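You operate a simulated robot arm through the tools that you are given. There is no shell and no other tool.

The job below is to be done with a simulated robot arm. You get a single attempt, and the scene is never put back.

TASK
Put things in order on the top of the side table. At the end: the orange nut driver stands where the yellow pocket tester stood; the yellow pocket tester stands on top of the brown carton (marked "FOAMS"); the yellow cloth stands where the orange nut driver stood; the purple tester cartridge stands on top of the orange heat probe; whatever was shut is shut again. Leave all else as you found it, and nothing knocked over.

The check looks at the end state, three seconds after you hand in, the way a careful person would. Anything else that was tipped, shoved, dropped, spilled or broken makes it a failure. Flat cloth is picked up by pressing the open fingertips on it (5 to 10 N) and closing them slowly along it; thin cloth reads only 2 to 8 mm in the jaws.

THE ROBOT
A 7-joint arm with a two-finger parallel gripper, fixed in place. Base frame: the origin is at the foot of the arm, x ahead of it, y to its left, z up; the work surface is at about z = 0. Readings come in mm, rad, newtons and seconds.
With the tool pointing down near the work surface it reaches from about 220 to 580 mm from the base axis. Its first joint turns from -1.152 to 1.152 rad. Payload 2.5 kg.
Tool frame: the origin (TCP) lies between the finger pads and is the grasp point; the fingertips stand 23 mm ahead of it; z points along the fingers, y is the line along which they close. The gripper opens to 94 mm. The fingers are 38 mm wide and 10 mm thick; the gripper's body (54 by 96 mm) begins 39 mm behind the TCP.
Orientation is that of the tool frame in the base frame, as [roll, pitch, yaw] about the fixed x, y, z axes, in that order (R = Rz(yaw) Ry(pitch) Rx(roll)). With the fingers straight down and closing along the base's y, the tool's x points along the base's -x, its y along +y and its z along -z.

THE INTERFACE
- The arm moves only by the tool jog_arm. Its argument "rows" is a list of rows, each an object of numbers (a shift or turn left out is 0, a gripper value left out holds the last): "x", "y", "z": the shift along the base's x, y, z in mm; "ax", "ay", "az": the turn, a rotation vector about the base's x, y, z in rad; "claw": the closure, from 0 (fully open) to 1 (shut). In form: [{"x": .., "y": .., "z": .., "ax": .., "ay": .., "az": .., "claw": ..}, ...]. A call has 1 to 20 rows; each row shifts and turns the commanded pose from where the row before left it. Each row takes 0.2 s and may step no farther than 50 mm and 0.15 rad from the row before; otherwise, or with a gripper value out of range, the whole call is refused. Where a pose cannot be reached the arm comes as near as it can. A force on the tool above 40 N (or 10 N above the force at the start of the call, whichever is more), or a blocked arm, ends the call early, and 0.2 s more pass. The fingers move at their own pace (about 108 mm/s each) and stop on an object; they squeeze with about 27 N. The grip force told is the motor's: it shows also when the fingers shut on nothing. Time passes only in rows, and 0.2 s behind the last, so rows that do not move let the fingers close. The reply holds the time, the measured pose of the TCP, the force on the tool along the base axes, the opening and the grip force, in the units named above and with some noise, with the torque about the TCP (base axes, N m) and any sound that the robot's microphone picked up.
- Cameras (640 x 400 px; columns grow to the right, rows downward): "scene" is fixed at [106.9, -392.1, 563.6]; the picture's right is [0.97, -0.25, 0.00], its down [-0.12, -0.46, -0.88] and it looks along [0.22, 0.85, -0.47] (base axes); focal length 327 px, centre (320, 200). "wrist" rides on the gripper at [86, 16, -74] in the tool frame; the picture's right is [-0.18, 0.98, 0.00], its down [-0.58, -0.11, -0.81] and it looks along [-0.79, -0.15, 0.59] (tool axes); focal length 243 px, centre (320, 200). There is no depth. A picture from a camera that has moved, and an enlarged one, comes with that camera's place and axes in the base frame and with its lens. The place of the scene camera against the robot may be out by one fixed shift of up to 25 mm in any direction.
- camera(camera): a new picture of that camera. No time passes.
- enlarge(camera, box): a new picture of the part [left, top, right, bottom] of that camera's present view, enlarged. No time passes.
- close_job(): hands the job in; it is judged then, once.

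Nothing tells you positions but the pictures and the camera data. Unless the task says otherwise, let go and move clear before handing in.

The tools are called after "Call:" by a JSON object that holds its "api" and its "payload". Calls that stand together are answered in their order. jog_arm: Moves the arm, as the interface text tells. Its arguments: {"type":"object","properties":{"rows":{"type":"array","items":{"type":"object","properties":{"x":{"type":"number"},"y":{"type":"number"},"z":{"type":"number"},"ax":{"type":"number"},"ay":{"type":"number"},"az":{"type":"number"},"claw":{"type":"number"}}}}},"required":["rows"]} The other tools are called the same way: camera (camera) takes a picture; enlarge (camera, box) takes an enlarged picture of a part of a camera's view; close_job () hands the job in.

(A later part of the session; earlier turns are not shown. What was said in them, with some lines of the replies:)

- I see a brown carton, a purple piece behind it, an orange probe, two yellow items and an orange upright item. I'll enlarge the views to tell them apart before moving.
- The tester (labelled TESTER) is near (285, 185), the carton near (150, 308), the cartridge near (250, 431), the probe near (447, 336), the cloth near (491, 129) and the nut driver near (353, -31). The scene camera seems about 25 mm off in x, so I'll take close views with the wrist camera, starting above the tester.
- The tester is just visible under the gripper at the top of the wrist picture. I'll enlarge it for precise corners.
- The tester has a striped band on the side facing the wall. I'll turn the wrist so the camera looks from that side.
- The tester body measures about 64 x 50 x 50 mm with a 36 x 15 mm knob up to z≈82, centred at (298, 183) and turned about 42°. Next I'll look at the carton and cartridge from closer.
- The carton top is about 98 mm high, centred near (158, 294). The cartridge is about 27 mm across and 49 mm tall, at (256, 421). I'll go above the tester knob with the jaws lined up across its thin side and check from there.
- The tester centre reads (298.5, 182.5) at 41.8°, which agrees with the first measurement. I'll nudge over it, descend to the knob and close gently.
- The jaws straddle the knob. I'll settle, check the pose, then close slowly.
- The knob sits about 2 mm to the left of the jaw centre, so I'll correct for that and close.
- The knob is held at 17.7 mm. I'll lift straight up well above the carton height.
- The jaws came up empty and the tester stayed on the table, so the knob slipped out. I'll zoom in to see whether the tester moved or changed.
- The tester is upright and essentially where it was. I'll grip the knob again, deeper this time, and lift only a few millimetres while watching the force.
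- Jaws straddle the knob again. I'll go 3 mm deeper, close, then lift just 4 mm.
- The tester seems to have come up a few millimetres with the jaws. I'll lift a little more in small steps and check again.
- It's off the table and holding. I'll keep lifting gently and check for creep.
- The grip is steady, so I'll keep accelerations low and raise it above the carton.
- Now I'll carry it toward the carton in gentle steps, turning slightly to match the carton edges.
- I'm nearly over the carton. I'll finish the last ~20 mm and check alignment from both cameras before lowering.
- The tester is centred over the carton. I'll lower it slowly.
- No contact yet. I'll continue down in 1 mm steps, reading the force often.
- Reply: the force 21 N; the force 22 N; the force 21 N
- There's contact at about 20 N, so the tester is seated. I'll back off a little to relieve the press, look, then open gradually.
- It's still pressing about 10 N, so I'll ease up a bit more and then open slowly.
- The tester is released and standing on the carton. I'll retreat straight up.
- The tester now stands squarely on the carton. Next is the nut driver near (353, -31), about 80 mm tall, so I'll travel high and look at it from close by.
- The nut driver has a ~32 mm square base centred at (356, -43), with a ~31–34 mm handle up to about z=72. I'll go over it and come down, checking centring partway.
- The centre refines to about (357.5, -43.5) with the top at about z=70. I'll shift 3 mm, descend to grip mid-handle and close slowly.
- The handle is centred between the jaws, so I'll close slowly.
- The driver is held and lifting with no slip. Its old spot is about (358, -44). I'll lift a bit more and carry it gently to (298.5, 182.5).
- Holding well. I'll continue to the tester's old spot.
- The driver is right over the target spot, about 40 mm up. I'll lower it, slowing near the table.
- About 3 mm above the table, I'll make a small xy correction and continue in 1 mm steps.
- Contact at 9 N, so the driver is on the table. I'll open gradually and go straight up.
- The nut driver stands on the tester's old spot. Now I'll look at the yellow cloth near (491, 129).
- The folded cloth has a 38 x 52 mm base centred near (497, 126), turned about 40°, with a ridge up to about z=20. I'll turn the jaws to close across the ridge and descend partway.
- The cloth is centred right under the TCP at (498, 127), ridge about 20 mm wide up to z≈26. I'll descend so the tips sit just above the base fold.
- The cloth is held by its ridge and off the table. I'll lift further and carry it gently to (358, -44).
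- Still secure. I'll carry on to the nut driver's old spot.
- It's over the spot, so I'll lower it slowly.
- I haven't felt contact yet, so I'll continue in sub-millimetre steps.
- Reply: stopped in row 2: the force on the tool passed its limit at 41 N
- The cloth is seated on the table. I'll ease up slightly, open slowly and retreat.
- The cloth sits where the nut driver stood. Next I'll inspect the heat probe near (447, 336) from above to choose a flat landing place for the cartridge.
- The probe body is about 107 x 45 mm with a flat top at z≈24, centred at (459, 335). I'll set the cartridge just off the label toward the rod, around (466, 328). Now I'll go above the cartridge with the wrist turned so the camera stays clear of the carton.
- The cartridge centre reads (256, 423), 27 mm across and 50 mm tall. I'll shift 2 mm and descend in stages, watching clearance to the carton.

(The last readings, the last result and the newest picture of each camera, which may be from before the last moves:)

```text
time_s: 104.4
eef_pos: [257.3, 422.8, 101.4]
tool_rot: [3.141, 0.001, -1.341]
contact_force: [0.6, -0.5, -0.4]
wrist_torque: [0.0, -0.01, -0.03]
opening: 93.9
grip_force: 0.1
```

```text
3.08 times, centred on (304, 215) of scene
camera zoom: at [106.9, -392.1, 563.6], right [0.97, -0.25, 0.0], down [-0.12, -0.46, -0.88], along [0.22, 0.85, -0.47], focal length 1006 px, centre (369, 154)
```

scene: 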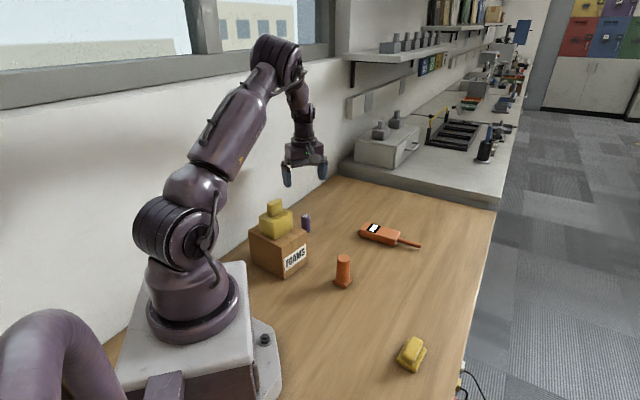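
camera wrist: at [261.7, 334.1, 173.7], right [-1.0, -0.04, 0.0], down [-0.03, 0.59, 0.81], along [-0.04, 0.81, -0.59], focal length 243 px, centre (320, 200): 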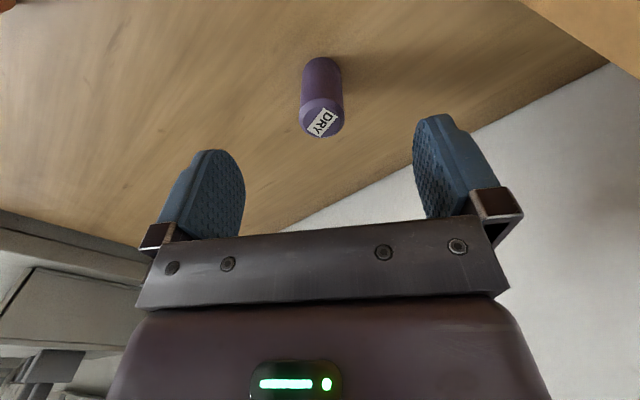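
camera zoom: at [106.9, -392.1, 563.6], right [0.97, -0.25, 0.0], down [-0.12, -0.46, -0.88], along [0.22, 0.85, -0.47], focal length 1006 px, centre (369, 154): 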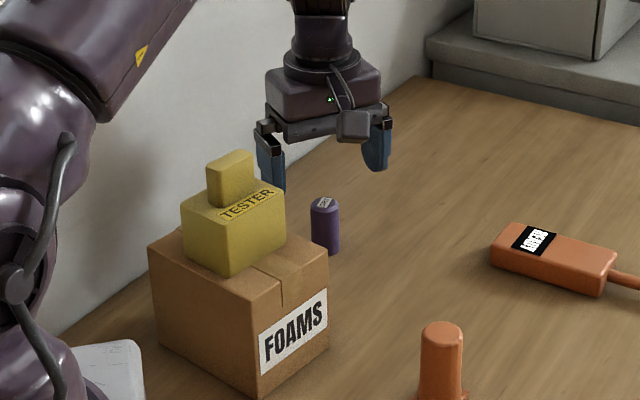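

There's plenty of clearance, so I'll go down to the grip height.

Call:
{"api": "jog_arm", "payload": {"rows": [{"z": -20}, {"z": -20}, {"z": -15}, {"z": -8}, {"z": -5}, {}, {}]}}

Call:
{"api": "camera", "payload": {"camera": "wrist"}}

Call:
{"api": "enlarge", "payload": {"camera": "scene", "box": [240, 150, 368, 280]}}

```text
time_s: 106.0
eef_pos: [257.5, 422.1, 31.6]
tool_rot: [3.14, -0.001, -1.341]
contact_force: [0.9, 0.5, -0.6]
wrist_torque: [-0.02, -0.02, 0.01]
opening: 94.2
grip_force: 0.0
```

```text
taken
camera wrist: at [261.7, 334.3, 105.1], right [-1.0, -0.04, 0.0], down [-0.03, 0.59, 0.81], along [-0.04, 0.81, -0.59], focal length 243 px, centre (320, 200)
```

wrist: 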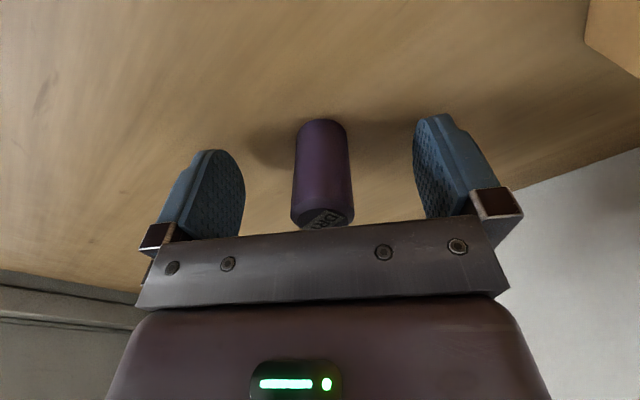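

```text
3.08 times, centred on (304, 215) of scene
camera zoom: at [106.9, -392.1, 563.6], right [0.97, -0.25, 0.0], down [-0.12, -0.46, -0.88], along [0.22, 0.85, -0.47], focal length 1006 px, centre (369, 154)
```

zoom: 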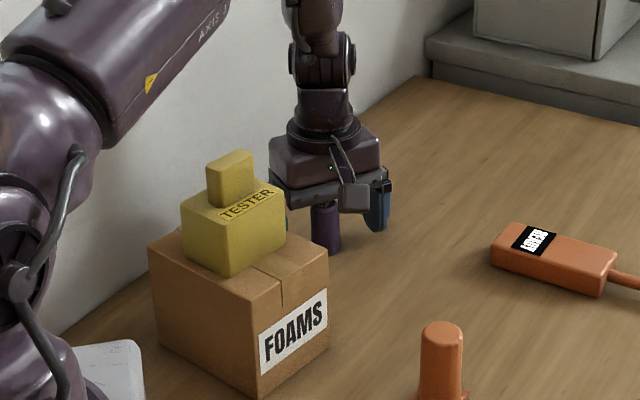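

The cartridge is centred between the jaws, so I'll close slowly and test-lift.

Call:
{"api": "jog_arm", "payload": {"rows": [{"claw": 0.3}, {"claw": 0.5}, {"claw": 0.6}, {"claw": 0.66}, {"claw": 0.7}, {"claw": 0.75}, {"claw": 0.85}, {"claw": 1.0}, {}, {}]}}

Call:
{"api": "jog_arm", "payload": {"rows": [{"z": 1}, {"z": 1}, {"z": 2}, {"z": 2}, {"z": 2}, {"z": 2}, {}, {}]}}

Call:
{"api": "camera", "payload": {"camera": "wrist"}}

Call:
{"api": "enlarge", "payload": {"camera": "scene", "box": [240, 150, 368, 280]}}

```text
time_s: 108.2
eef_pos: [256.2, 422.5, 31.3]
tool_rot: [3.141, 0.0, -1.341]
contact_force: [0.4, -0.2, -0.2]
wrist_torque: [-0.03, 0.02, 0.02]
opening: 26.4
grip_force: 26.8
```

```text
time_s: 110.0
eef_pos: [257.1, 421.8, 42.1]
tool_rot: [-3.141, -0.001, -1.344]
contact_force: [-0.2, 0.3, -0.5]
wrist_torque: [-0.02, 0.02, -0.04]
opening: 26.4
grip_force: 27.4
```

```text
taken
camera wrist: at [261.5, 334.2, 115.8], right [-1.0, -0.04, 0.0], down [-0.03, 0.59, 0.81], along [-0.04, 0.81, -0.59], focal length 243 px, centre (320, 200)
```

wrist: 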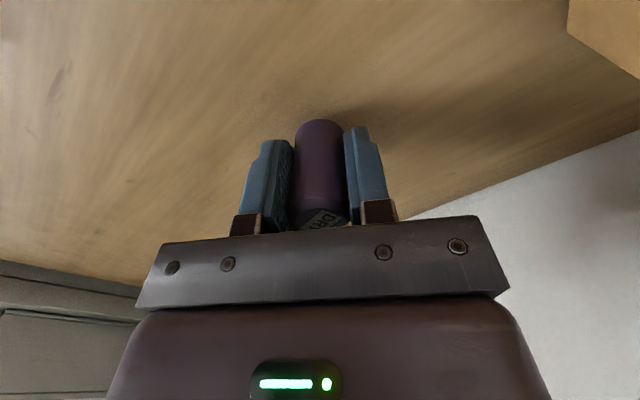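

```text
3.08 times, centred on (304, 215) of scene
camera zoom: at [106.9, -392.1, 563.6], right [0.97, -0.25, 0.0], down [-0.12, -0.46, -0.88], along [0.22, 0.85, -0.47], focal length 1006 px, centre (369, 154)
```

zoom: 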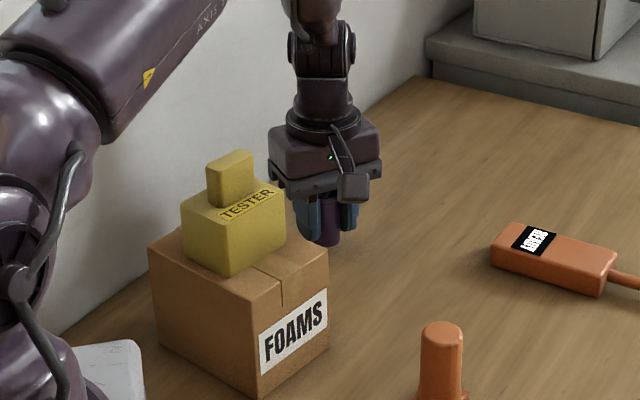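

The cartridge is held and clear of the table. I'll lift it and carry it to above the probe.

Call:
{"api": "jog_arm", "payload": {"rows": [{"z": 2}, {"z": 4}, {"z": 5}, {"z": 6}, {"z": 6}, {"z": 6}, {"z": 6}, {"z": 6}, {"z": 6}, {"z": 5}, {"z": 4}, {"z": 2}, {}, {"x": 2.7, "y": -1.2}, {"x": 4.6, "y": -2}, {"x": 6.8, "y": -3.1}, {"x": 9.1, "y": -4.1}, {"x": 9.1, "y": -4.1}, {"x": 9.1, "y": -4.1}, {"x": 9.1, "y": -4.1}]}}

Call:
{"api": "jog_arm", "payload": {"rows": [{"x": 3, "y": -1.4}, {"x": 5, "y": -2.3}, {"x": 8, "y": -3.6}, {"x": 9.1, "y": -4.1}, {"x": 9.1, "y": -4.1}, {"x": 9.1, "y": -4.1}, {"x": 9.1, "y": -4.1}, {"x": 9.1, "y": -4.1}, {"x": 9.1, "y": -4.1}, {"x": 9.1, "y": -4.1}, {"x": 9.1, "y": -4.1}, {"x": 9.1, "y": -4.1}, {"x": 9.1, "y": -4.1}, {"x": 9.1, "y": -4.1}, {"x": 9.1, "y": -4.1}, {"x": 9.1, "y": -4.1}, {"x": 6.8, "y": -3.1}, {"x": 4.6, "y": -2}, {"x": 2.7, "y": -1.2}, {}]}}

Call:
{"api": "camera", "payload": {"camera": "wrist"}}

Call:
{"api": "camera", "payload": {"camera": "scene"}}

```text
time_s: 114.2
eef_pos: [306.0, 401.1, 101.2]
tool_rot: [-3.141, 0.0, -1.343]
contact_force: [-0.7, -0.4, -0.1]
wrist_torque: [-0.04, -0.02, -0.04]
opening: 26.5
grip_force: 26.5
```

```text
time_s: 118.4
eef_pos: [454.8, 332.9, 99.2]
tool_rot: [-3.141, -0.001, -1.343]
contact_force: [-0.8, -0.4, -1.3]
wrist_torque: [-0.01, 0.01, 0.03]
opening: 26.4
grip_force: 26.6
```

```text
taken
camera wrist: at [459.7, 245.0, 173.2], right [-1.0, -0.04, 0.0], down [-0.03, 0.59, 0.81], along [-0.04, 0.81, -0.59], focal length 243 px, centre (320, 200)
```

wrist: 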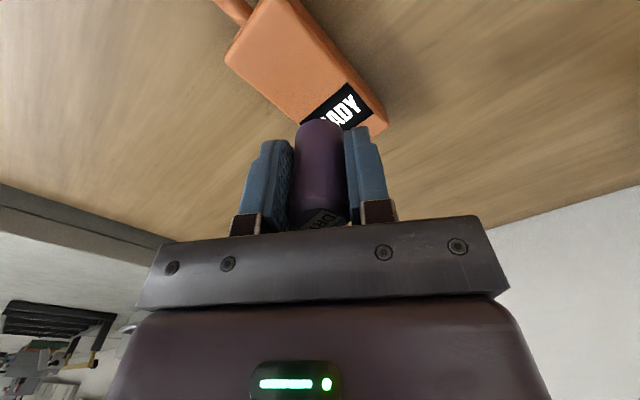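

```text
taken
```

scene: 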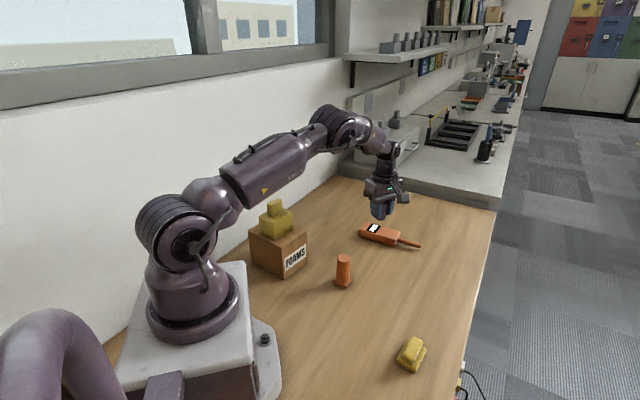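

Call:
{"api": "enlarge", "payload": {"camera": "wrist", "box": [200, 0, 400, 150]}}

Call:
{"api": "enlarge", "payload": {"camera": "scene", "box": [340, 170, 440, 260]}}

```text
2.67 times, centred on (300, 75) of wrist
camera zoom: at [459.7, 245.0, 173.2], right [-1.0, -0.04, 0.0], down [-0.03, 0.59, 0.81], along [-0.04, 0.81, -0.59], focal length 647 px, centre (373, 533)
```

zoom: 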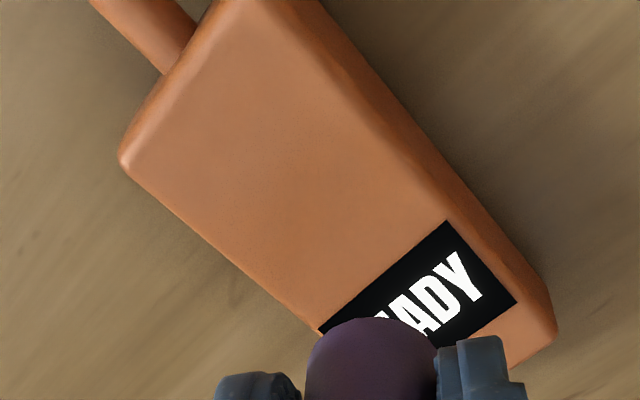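

```text
4.44 times, centred on (390, 215) of scene
camera zoom: at [106.9, -392.1, 563.6], right [0.97, -0.25, 0.0], down [-0.12, -0.46, -0.88], along [0.22, 0.85, -0.47], focal length 1453 px, centre (9, 133)
```

zoom: 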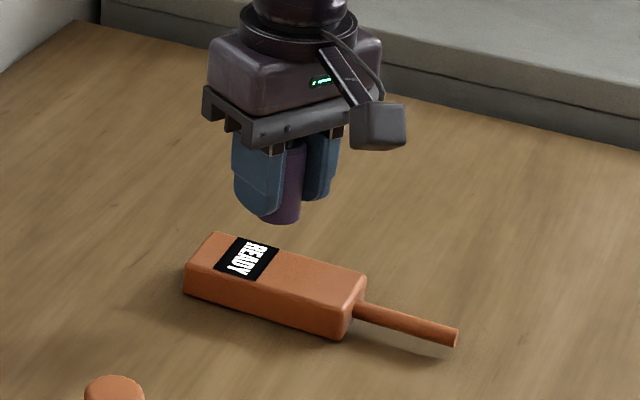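

The label edge is just past the body centre, so I'll aim for (464.5, 330), which is off the label and near the body's middle. I'll shift there and lower part of the way.

Call:
{"api": "jog_arm", "payload": {"rows": [{"x": 2, "y": -0.8}, {"x": 3, "y": -1.2}, {"x": 3, "y": -1.1}, {"x": 1.7, "y": -0.5}, {}, {"z": -2}, {"z": -4}, {"z": -5}, {"z": -6}, {"z": -6}, {"z": -5}, {"z": -3}, {"z": -2}, {}, {}]}}

Call:
{"api": "camera", "payload": {"camera": "wrist"}}

Call:
{"api": "enlarge", "payload": {"camera": "scene", "box": [340, 170, 440, 260]}}

```text
time_s: 121.6
eef_pos: [465.3, 330.0, 66.5]
tool_rot: [-3.141, -0.002, -1.341]
contact_force: [0.5, -0.7, -0.6]
wrist_torque: [0.03, 0.01, -0.01]
opening: 26.3
grip_force: 27.5
```

```text
taken
camera wrist: at [470.4, 241.5, 140.2], right [-1.0, -0.04, 0.0], down [-0.03, 0.59, 0.81], along [-0.04, 0.81, -0.59], focal length 243 px, centre (320, 200)
```

wrist: 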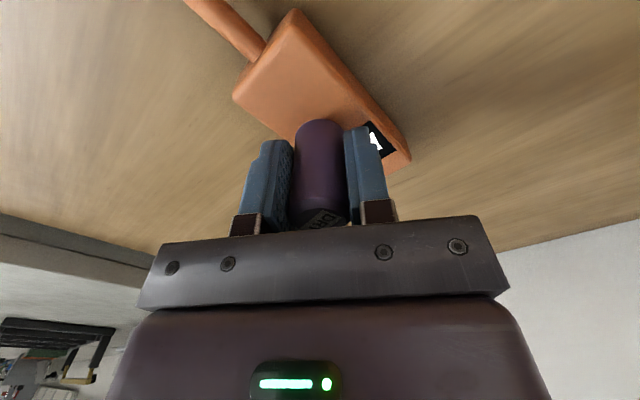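

```text
4.44 times, centred on (390, 215) of scene
camera zoom: at [106.9, -392.1, 563.6], right [0.97, -0.25, 0.0], down [-0.12, -0.46, -0.88], along [0.22, 0.85, -0.47], focal length 1453 px, centre (9, 133)
```

zoom: 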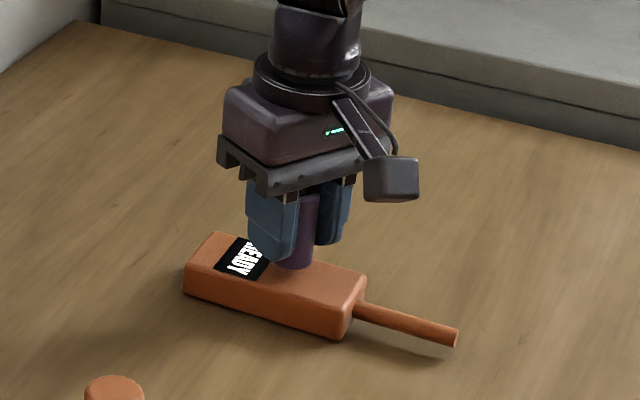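

The cartridge is right over the body's middle and about 10 mm above it. I'll approach slowly and feel for contact one step at a time.

Call:
{"api": "jog_arm", "payload": {"rows": [{"z": -1.5}, {"z": -2}, {"z": -2}, {"z": -1}, {}, {}]}}

Call:
{"api": "enlarge", "payload": {"camera": "scene", "box": [360, 200, 430, 260]}}

```text
time_s: 123.0
eef_pos: [464.3, 330.2, 59.6]
tool_rot: [-3.14, -0.001, -1.341]
contact_force: [0.9, -0.5, -0.7]
wrist_torque: [0.01, -0.03, 0.0]
opening: 26.4
grip_force: 27.0
```

```text
6.67 times, centred on (395, 230) of scene
camera zoom: at [106.9, -392.1, 563.6], right [0.97, -0.25, 0.0], down [-0.12, -0.46, -0.88], along [0.22, 0.85, -0.47], focal length 2179 px, centre (-180, 0)
```

zoom: 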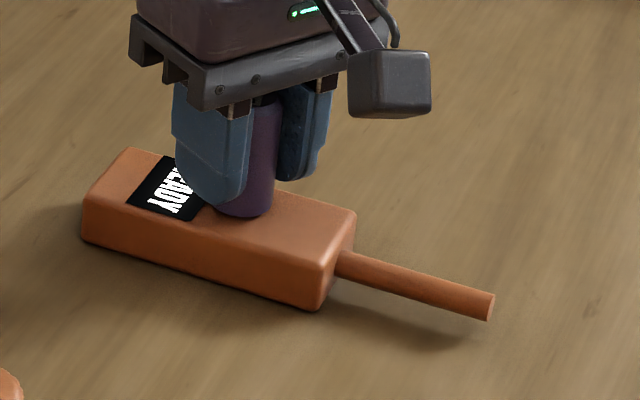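

Call:
{"api": "jog_arm", "payload": {"rows": [{"z": -0.8}, {}]}}

```text
time_s: 123.6
eef_pos: [464.0, 331.0, 58.6]
tool_rot: [3.14, 0.001, -1.341]
contact_force: [0.3, -0.3, -0.4]
wrist_torque: [0.01, 0.02, 0.02]
opening: 26.4
grip_force: 26.9
```

No contact so far, so another small step down.

Call:
{"api": "jog_arm", "payload": {"rows": [{"z": -0.8}, {}]}}

```text
time_s: 124.2
eef_pos: [464.1, 329.7, 58.9]
tool_rot: [3.141, 0.0, -1.343]
contact_force: [-0.6, -0.9, -0.1]
wrist_torque: [0.01, 0.02, 0.01]
opening: 26.6
grip_force: 27.1
```

There's still no contact, so I'll keep stepping down.

Call:
{"api": "jog_arm", "payload": {"rows": [{"z": -0.8}, {}]}}

```text
time_s: 124.8
eef_pos: [464.7, 330.3, 57.7]
tool_rot: [3.142, 0.0, -1.342]
contact_force: [-0.9, -0.1, -1.0]
wrist_torque: [0.01, 0.01, -0.02]
opening: 26.4
grip_force: 27.4
```

Nothing felt yet, so one more step.

Call:
{"api": "jog_arm", "payload": {"rows": [{"z": -0.7}, {}]}}

```text
time_s: 125.4
eef_pos: [465.6, 329.0, 57.7]
tool_rot: [3.141, -0.002, -1.343]
contact_force: [-0.4, -0.6, -0.6]
wrist_torque: [-0.01, 0.0, -0.01]
opening: 26.4
grip_force: 26.9
```

Still free. I'll take another step.

Call:
{"api": "jog_arm", "payload": {"rows": [{"z": -0.7}, {}]}}

Call:
{"api": "enlarge", "payload": {"camera": "scene", "box": [370, 210, 410, 245]}}

```text
time_s: 126.0
eef_pos: [464.9, 329.7, 58.1]
tool_rot: [-3.138, 0.001, -1.342]
contact_force: [-0.5, -1.2, 4.6]
wrist_torque: [-0.04, 0.04, -0.01]
opening: 26.3
grip_force: 27.1
```

```text
11.43 times, centred on (390, 228) of scene
camera zoom: at [106.9, -392.1, 563.5], right [0.97, -0.25, 0.0], down [-0.12, -0.46, -0.88], along [0.22, 0.85, -0.47], focal length 3736 px, centre (-480, -114)
```

zoom: 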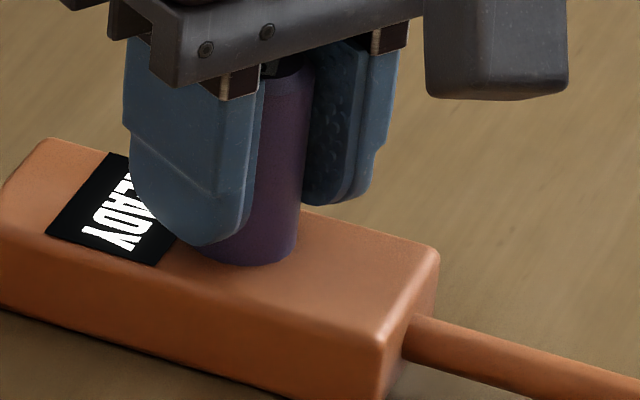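

Light contact at about 5 N: the cartridge is standing on the probe. I'll open slowly and evenly.

Call:
{"api": "jog_arm", "payload": {"rows": [{}, {"claw": 0.7}, {"claw": 0.67}, {"claw": 0.63}, {"claw": 0.55}, {"claw": 0.45}, {"claw": 0.35}, {}]}}

Call:
{"api": "camera", "payload": {"camera": "wrist"}}

Call:
{"api": "enlarge", "payload": {"camera": "scene", "box": [360, 200, 430, 260]}}

```text
time_s: 127.8
eef_pos: [465.3, 330.0, 57.5]
tool_rot: [3.141, 0.0, -1.343]
contact_force: [-0.2, -0.3, -0.1]
wrist_torque: [0.02, 0.01, -0.02]
opening: 60.9
grip_force: 0.0
```

```text
taken
camera wrist: at [469.8, 241.5, 130.7], right [-1.0, -0.04, 0.0], down [-0.03, 0.59, 0.81], along [-0.04, 0.81, -0.59], focal length 243 px, centre (320, 200)
```

wrist: 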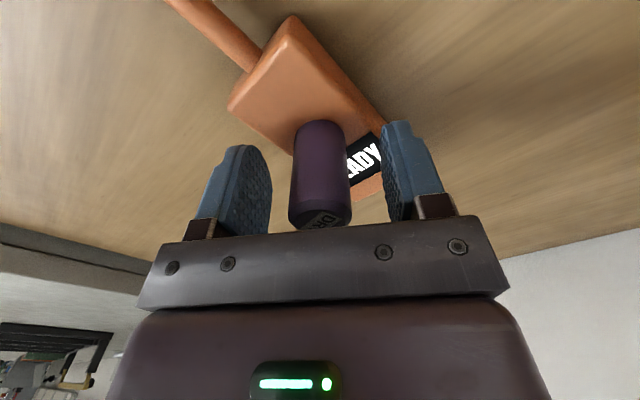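

```text
6.67 times, centred on (395, 230) of scene
camera zoom: at [106.9, -392.1, 563.6], right [0.97, -0.25, 0.0], down [-0.12, -0.46, -0.88], along [0.22, 0.85, -0.47], focal length 2179 px, centre (-180, 0)
```

zoom: 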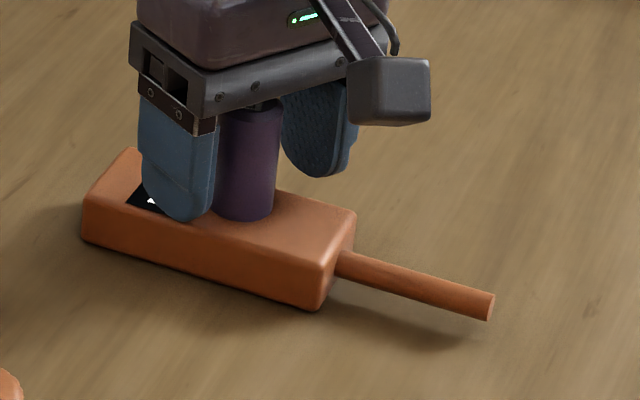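

The cartridge stands upright, free of the jaws. I'll rise straight up and check everything.

Call:
{"api": "jog_arm", "payload": {"rows": [{"z": 4}, {"z": 10}, {"z": 15}, {"z": 20}, {"z": 25}, {"z": 25}, {"z": 25}, {"z": 20}, {}, {}]}}

Call:
{"api": "camera", "payload": {"camera": "scene"}}

Call:
{"api": "enlarge", "payload": {"camera": "scene", "box": [340, 190, 440, 260]}}

Call:
{"api": "enlarge", "payload": {"camera": "scene", "box": [230, 190, 390, 300]}}

Call:
{"api": "enlarge", "payload": {"camera": "scene", "box": [340, 290, 500, 390]}}

Call:
{"api": "camera", "payload": {"camera": "wrist"}}

```text
time_s: 130.0
eef_pos: [465.2, 331.0, 199.6]
tool_rot: [3.141, 0.001, -1.343]
contact_force: [-0.3, 1.0, -0.1]
wrist_torque: [0.02, 0.02, -0.02]
opening: 61.0
grip_force: 0.0
```

```text
taken
```

scene: 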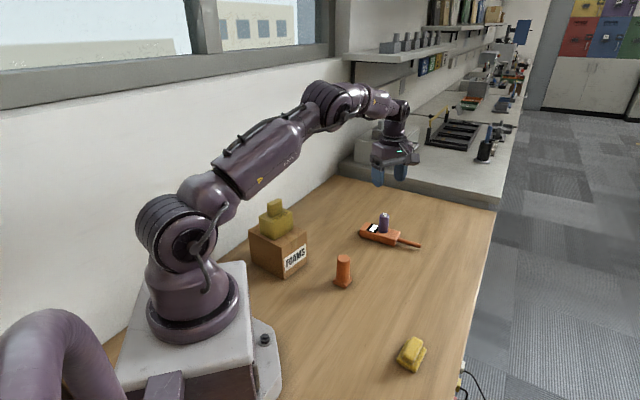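

```text
5.71 times, centred on (390, 225) of scene
camera zoom: at [106.9, -392.1, 563.6], right [0.97, -0.25, 0.0], down [-0.12, -0.46, -0.88], along [0.22, 0.85, -0.47], focal length 1868 px, centre (-80, 57)
```

zoom: 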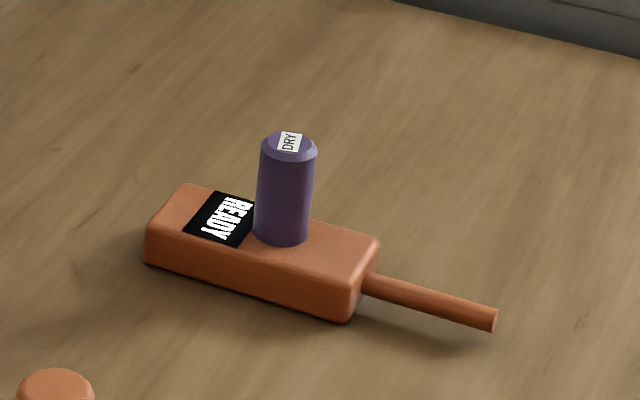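

```text
3.64 times, centred on (310, 245) of scene
camera zoom: at [106.9, -392.1, 563.6], right [0.97, -0.25, 0.0], down [-0.12, -0.46, -0.88], along [0.22, 0.85, -0.47], focal length 1189 px, centre (356, 36)
```

zoom: 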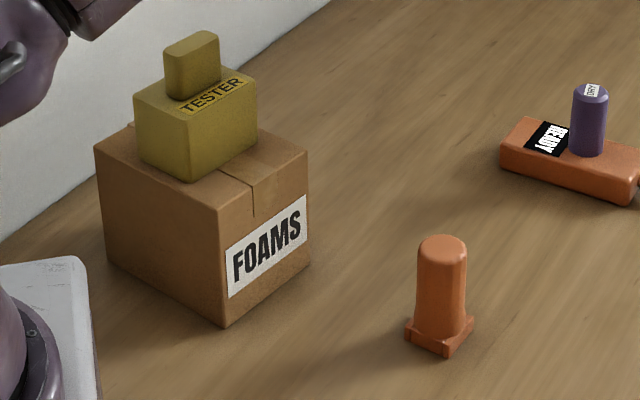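

```text
4.00 times, centred on (420, 340) of scene
camera zoom: at [106.9, -392.1, 563.6], right [0.97, -0.25, 0.0], down [-0.12, -0.46, -0.88], along [0.22, 0.85, -0.47], focal length 1308 px, centre (-80, -360)
```

zoom: 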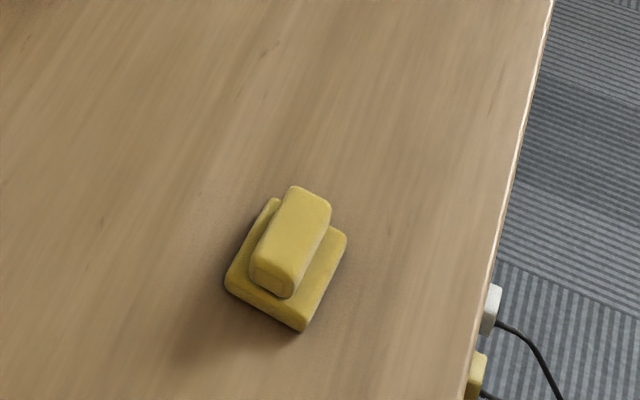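

```text
taken
camera wrist: at [469.7, 242.4, 274.0], right [-1.0, -0.04, 0.0], down [-0.03, 0.59, 0.81], along [-0.04, 0.81, -0.59], focal length 243 px, centre (320, 200)
```

wrist: 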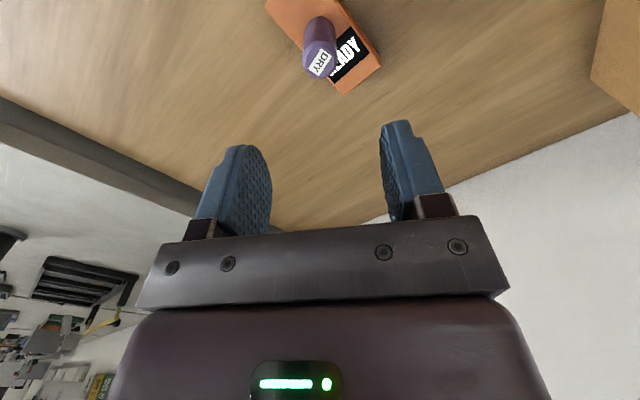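

All four moves look right: tester on carton, driver and cloth swapped into place, cartridge upright on the probe. I'll compare the same crop as at the start to make sure the carton and probe did not shift, while raising the arm further clear.

Call:
{"api": "jog_arm", "payload": {"rows": [{"z": 20}, {"z": 30}, {"z": 30}, {"z": 20}, {}, {}]}}

Call:
{"api": "enlarge", "payload": {"camera": "scene", "box": [230, 190, 390, 290]}}

Call:
{"api": "enlarge", "payload": {"camera": "scene", "box": [340, 200, 500, 300]}}

```text
time_s: 131.4
eef_pos: [466.4, 330.1, 299.7]
tool_rot: [-3.141, 0.0, -1.343]
contact_force: [0.1, -0.3, -0.5]
wrist_torque: [0.01, -0.03, -0.01]
opening: 61.2
grip_force: 0.1
```

```text
4.00 times, centred on (310, 240) of scene
camera zoom: at [106.9, -392.1, 563.6], right [0.97, -0.25, 0.0], down [-0.12, -0.46, -0.88], along [0.22, 0.85, -0.47], focal length 1308 px, centre (360, 40)
```

zoom: 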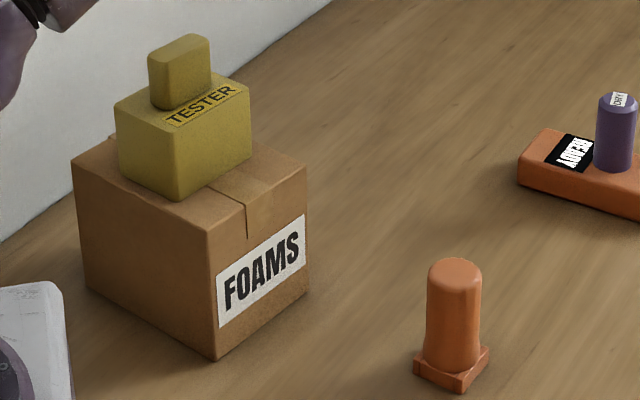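

```text
4.00 times, centred on (420, 250) of scene
camera zoom: at [106.9, -392.1, 563.6], right [0.97, -0.25, 0.0], down [-0.12, -0.46, -0.88], along [0.22, 0.85, -0.47], focal length 1308 px, centre (-80, 0)
```

zoom: 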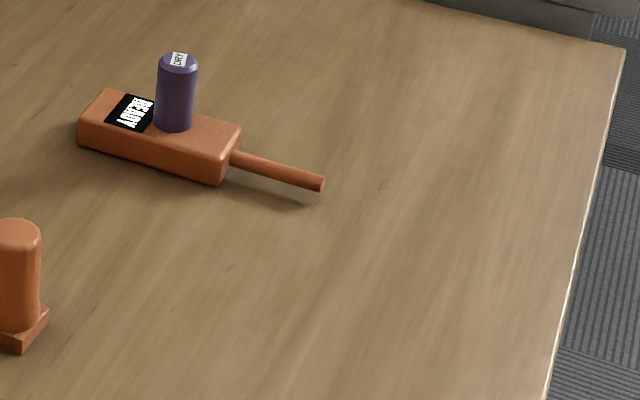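

The carton and probe sit exactly where they were at the start, every item is upright in its required place, and the arm is clear. I'm handing in now.

Call:
{"api": "close_job", "payload": {}}

```text
The job is handed in.
```

The job is handed in. In the last pictures everything stands where you asked, nothing is tipped, and the arm is raised clear.

- **Yellow pocket tester:** stands on top of the brown "FOAMS" carton, lined up with its edges. My first lift slipped off the tester's knob. It stayed upright on the table, and the second lift held.
- **Orange nut driver:** stands where the tester stood, within about 4 mm by the camera.
- **Yellow cloth:** sits where the nut driver stood, within about 4 mm. The arm pressed it onto the table with about 41 N as I set it down, which stopped that move early. It shows no visible harm.
- **Purple tester cartridge:** stands upright on the body of the orange heat probe, just beside its "READY" label.

I opened nothing, so there was nothing to shut again. The carton and the probe are in the same place as in the starting pictures.
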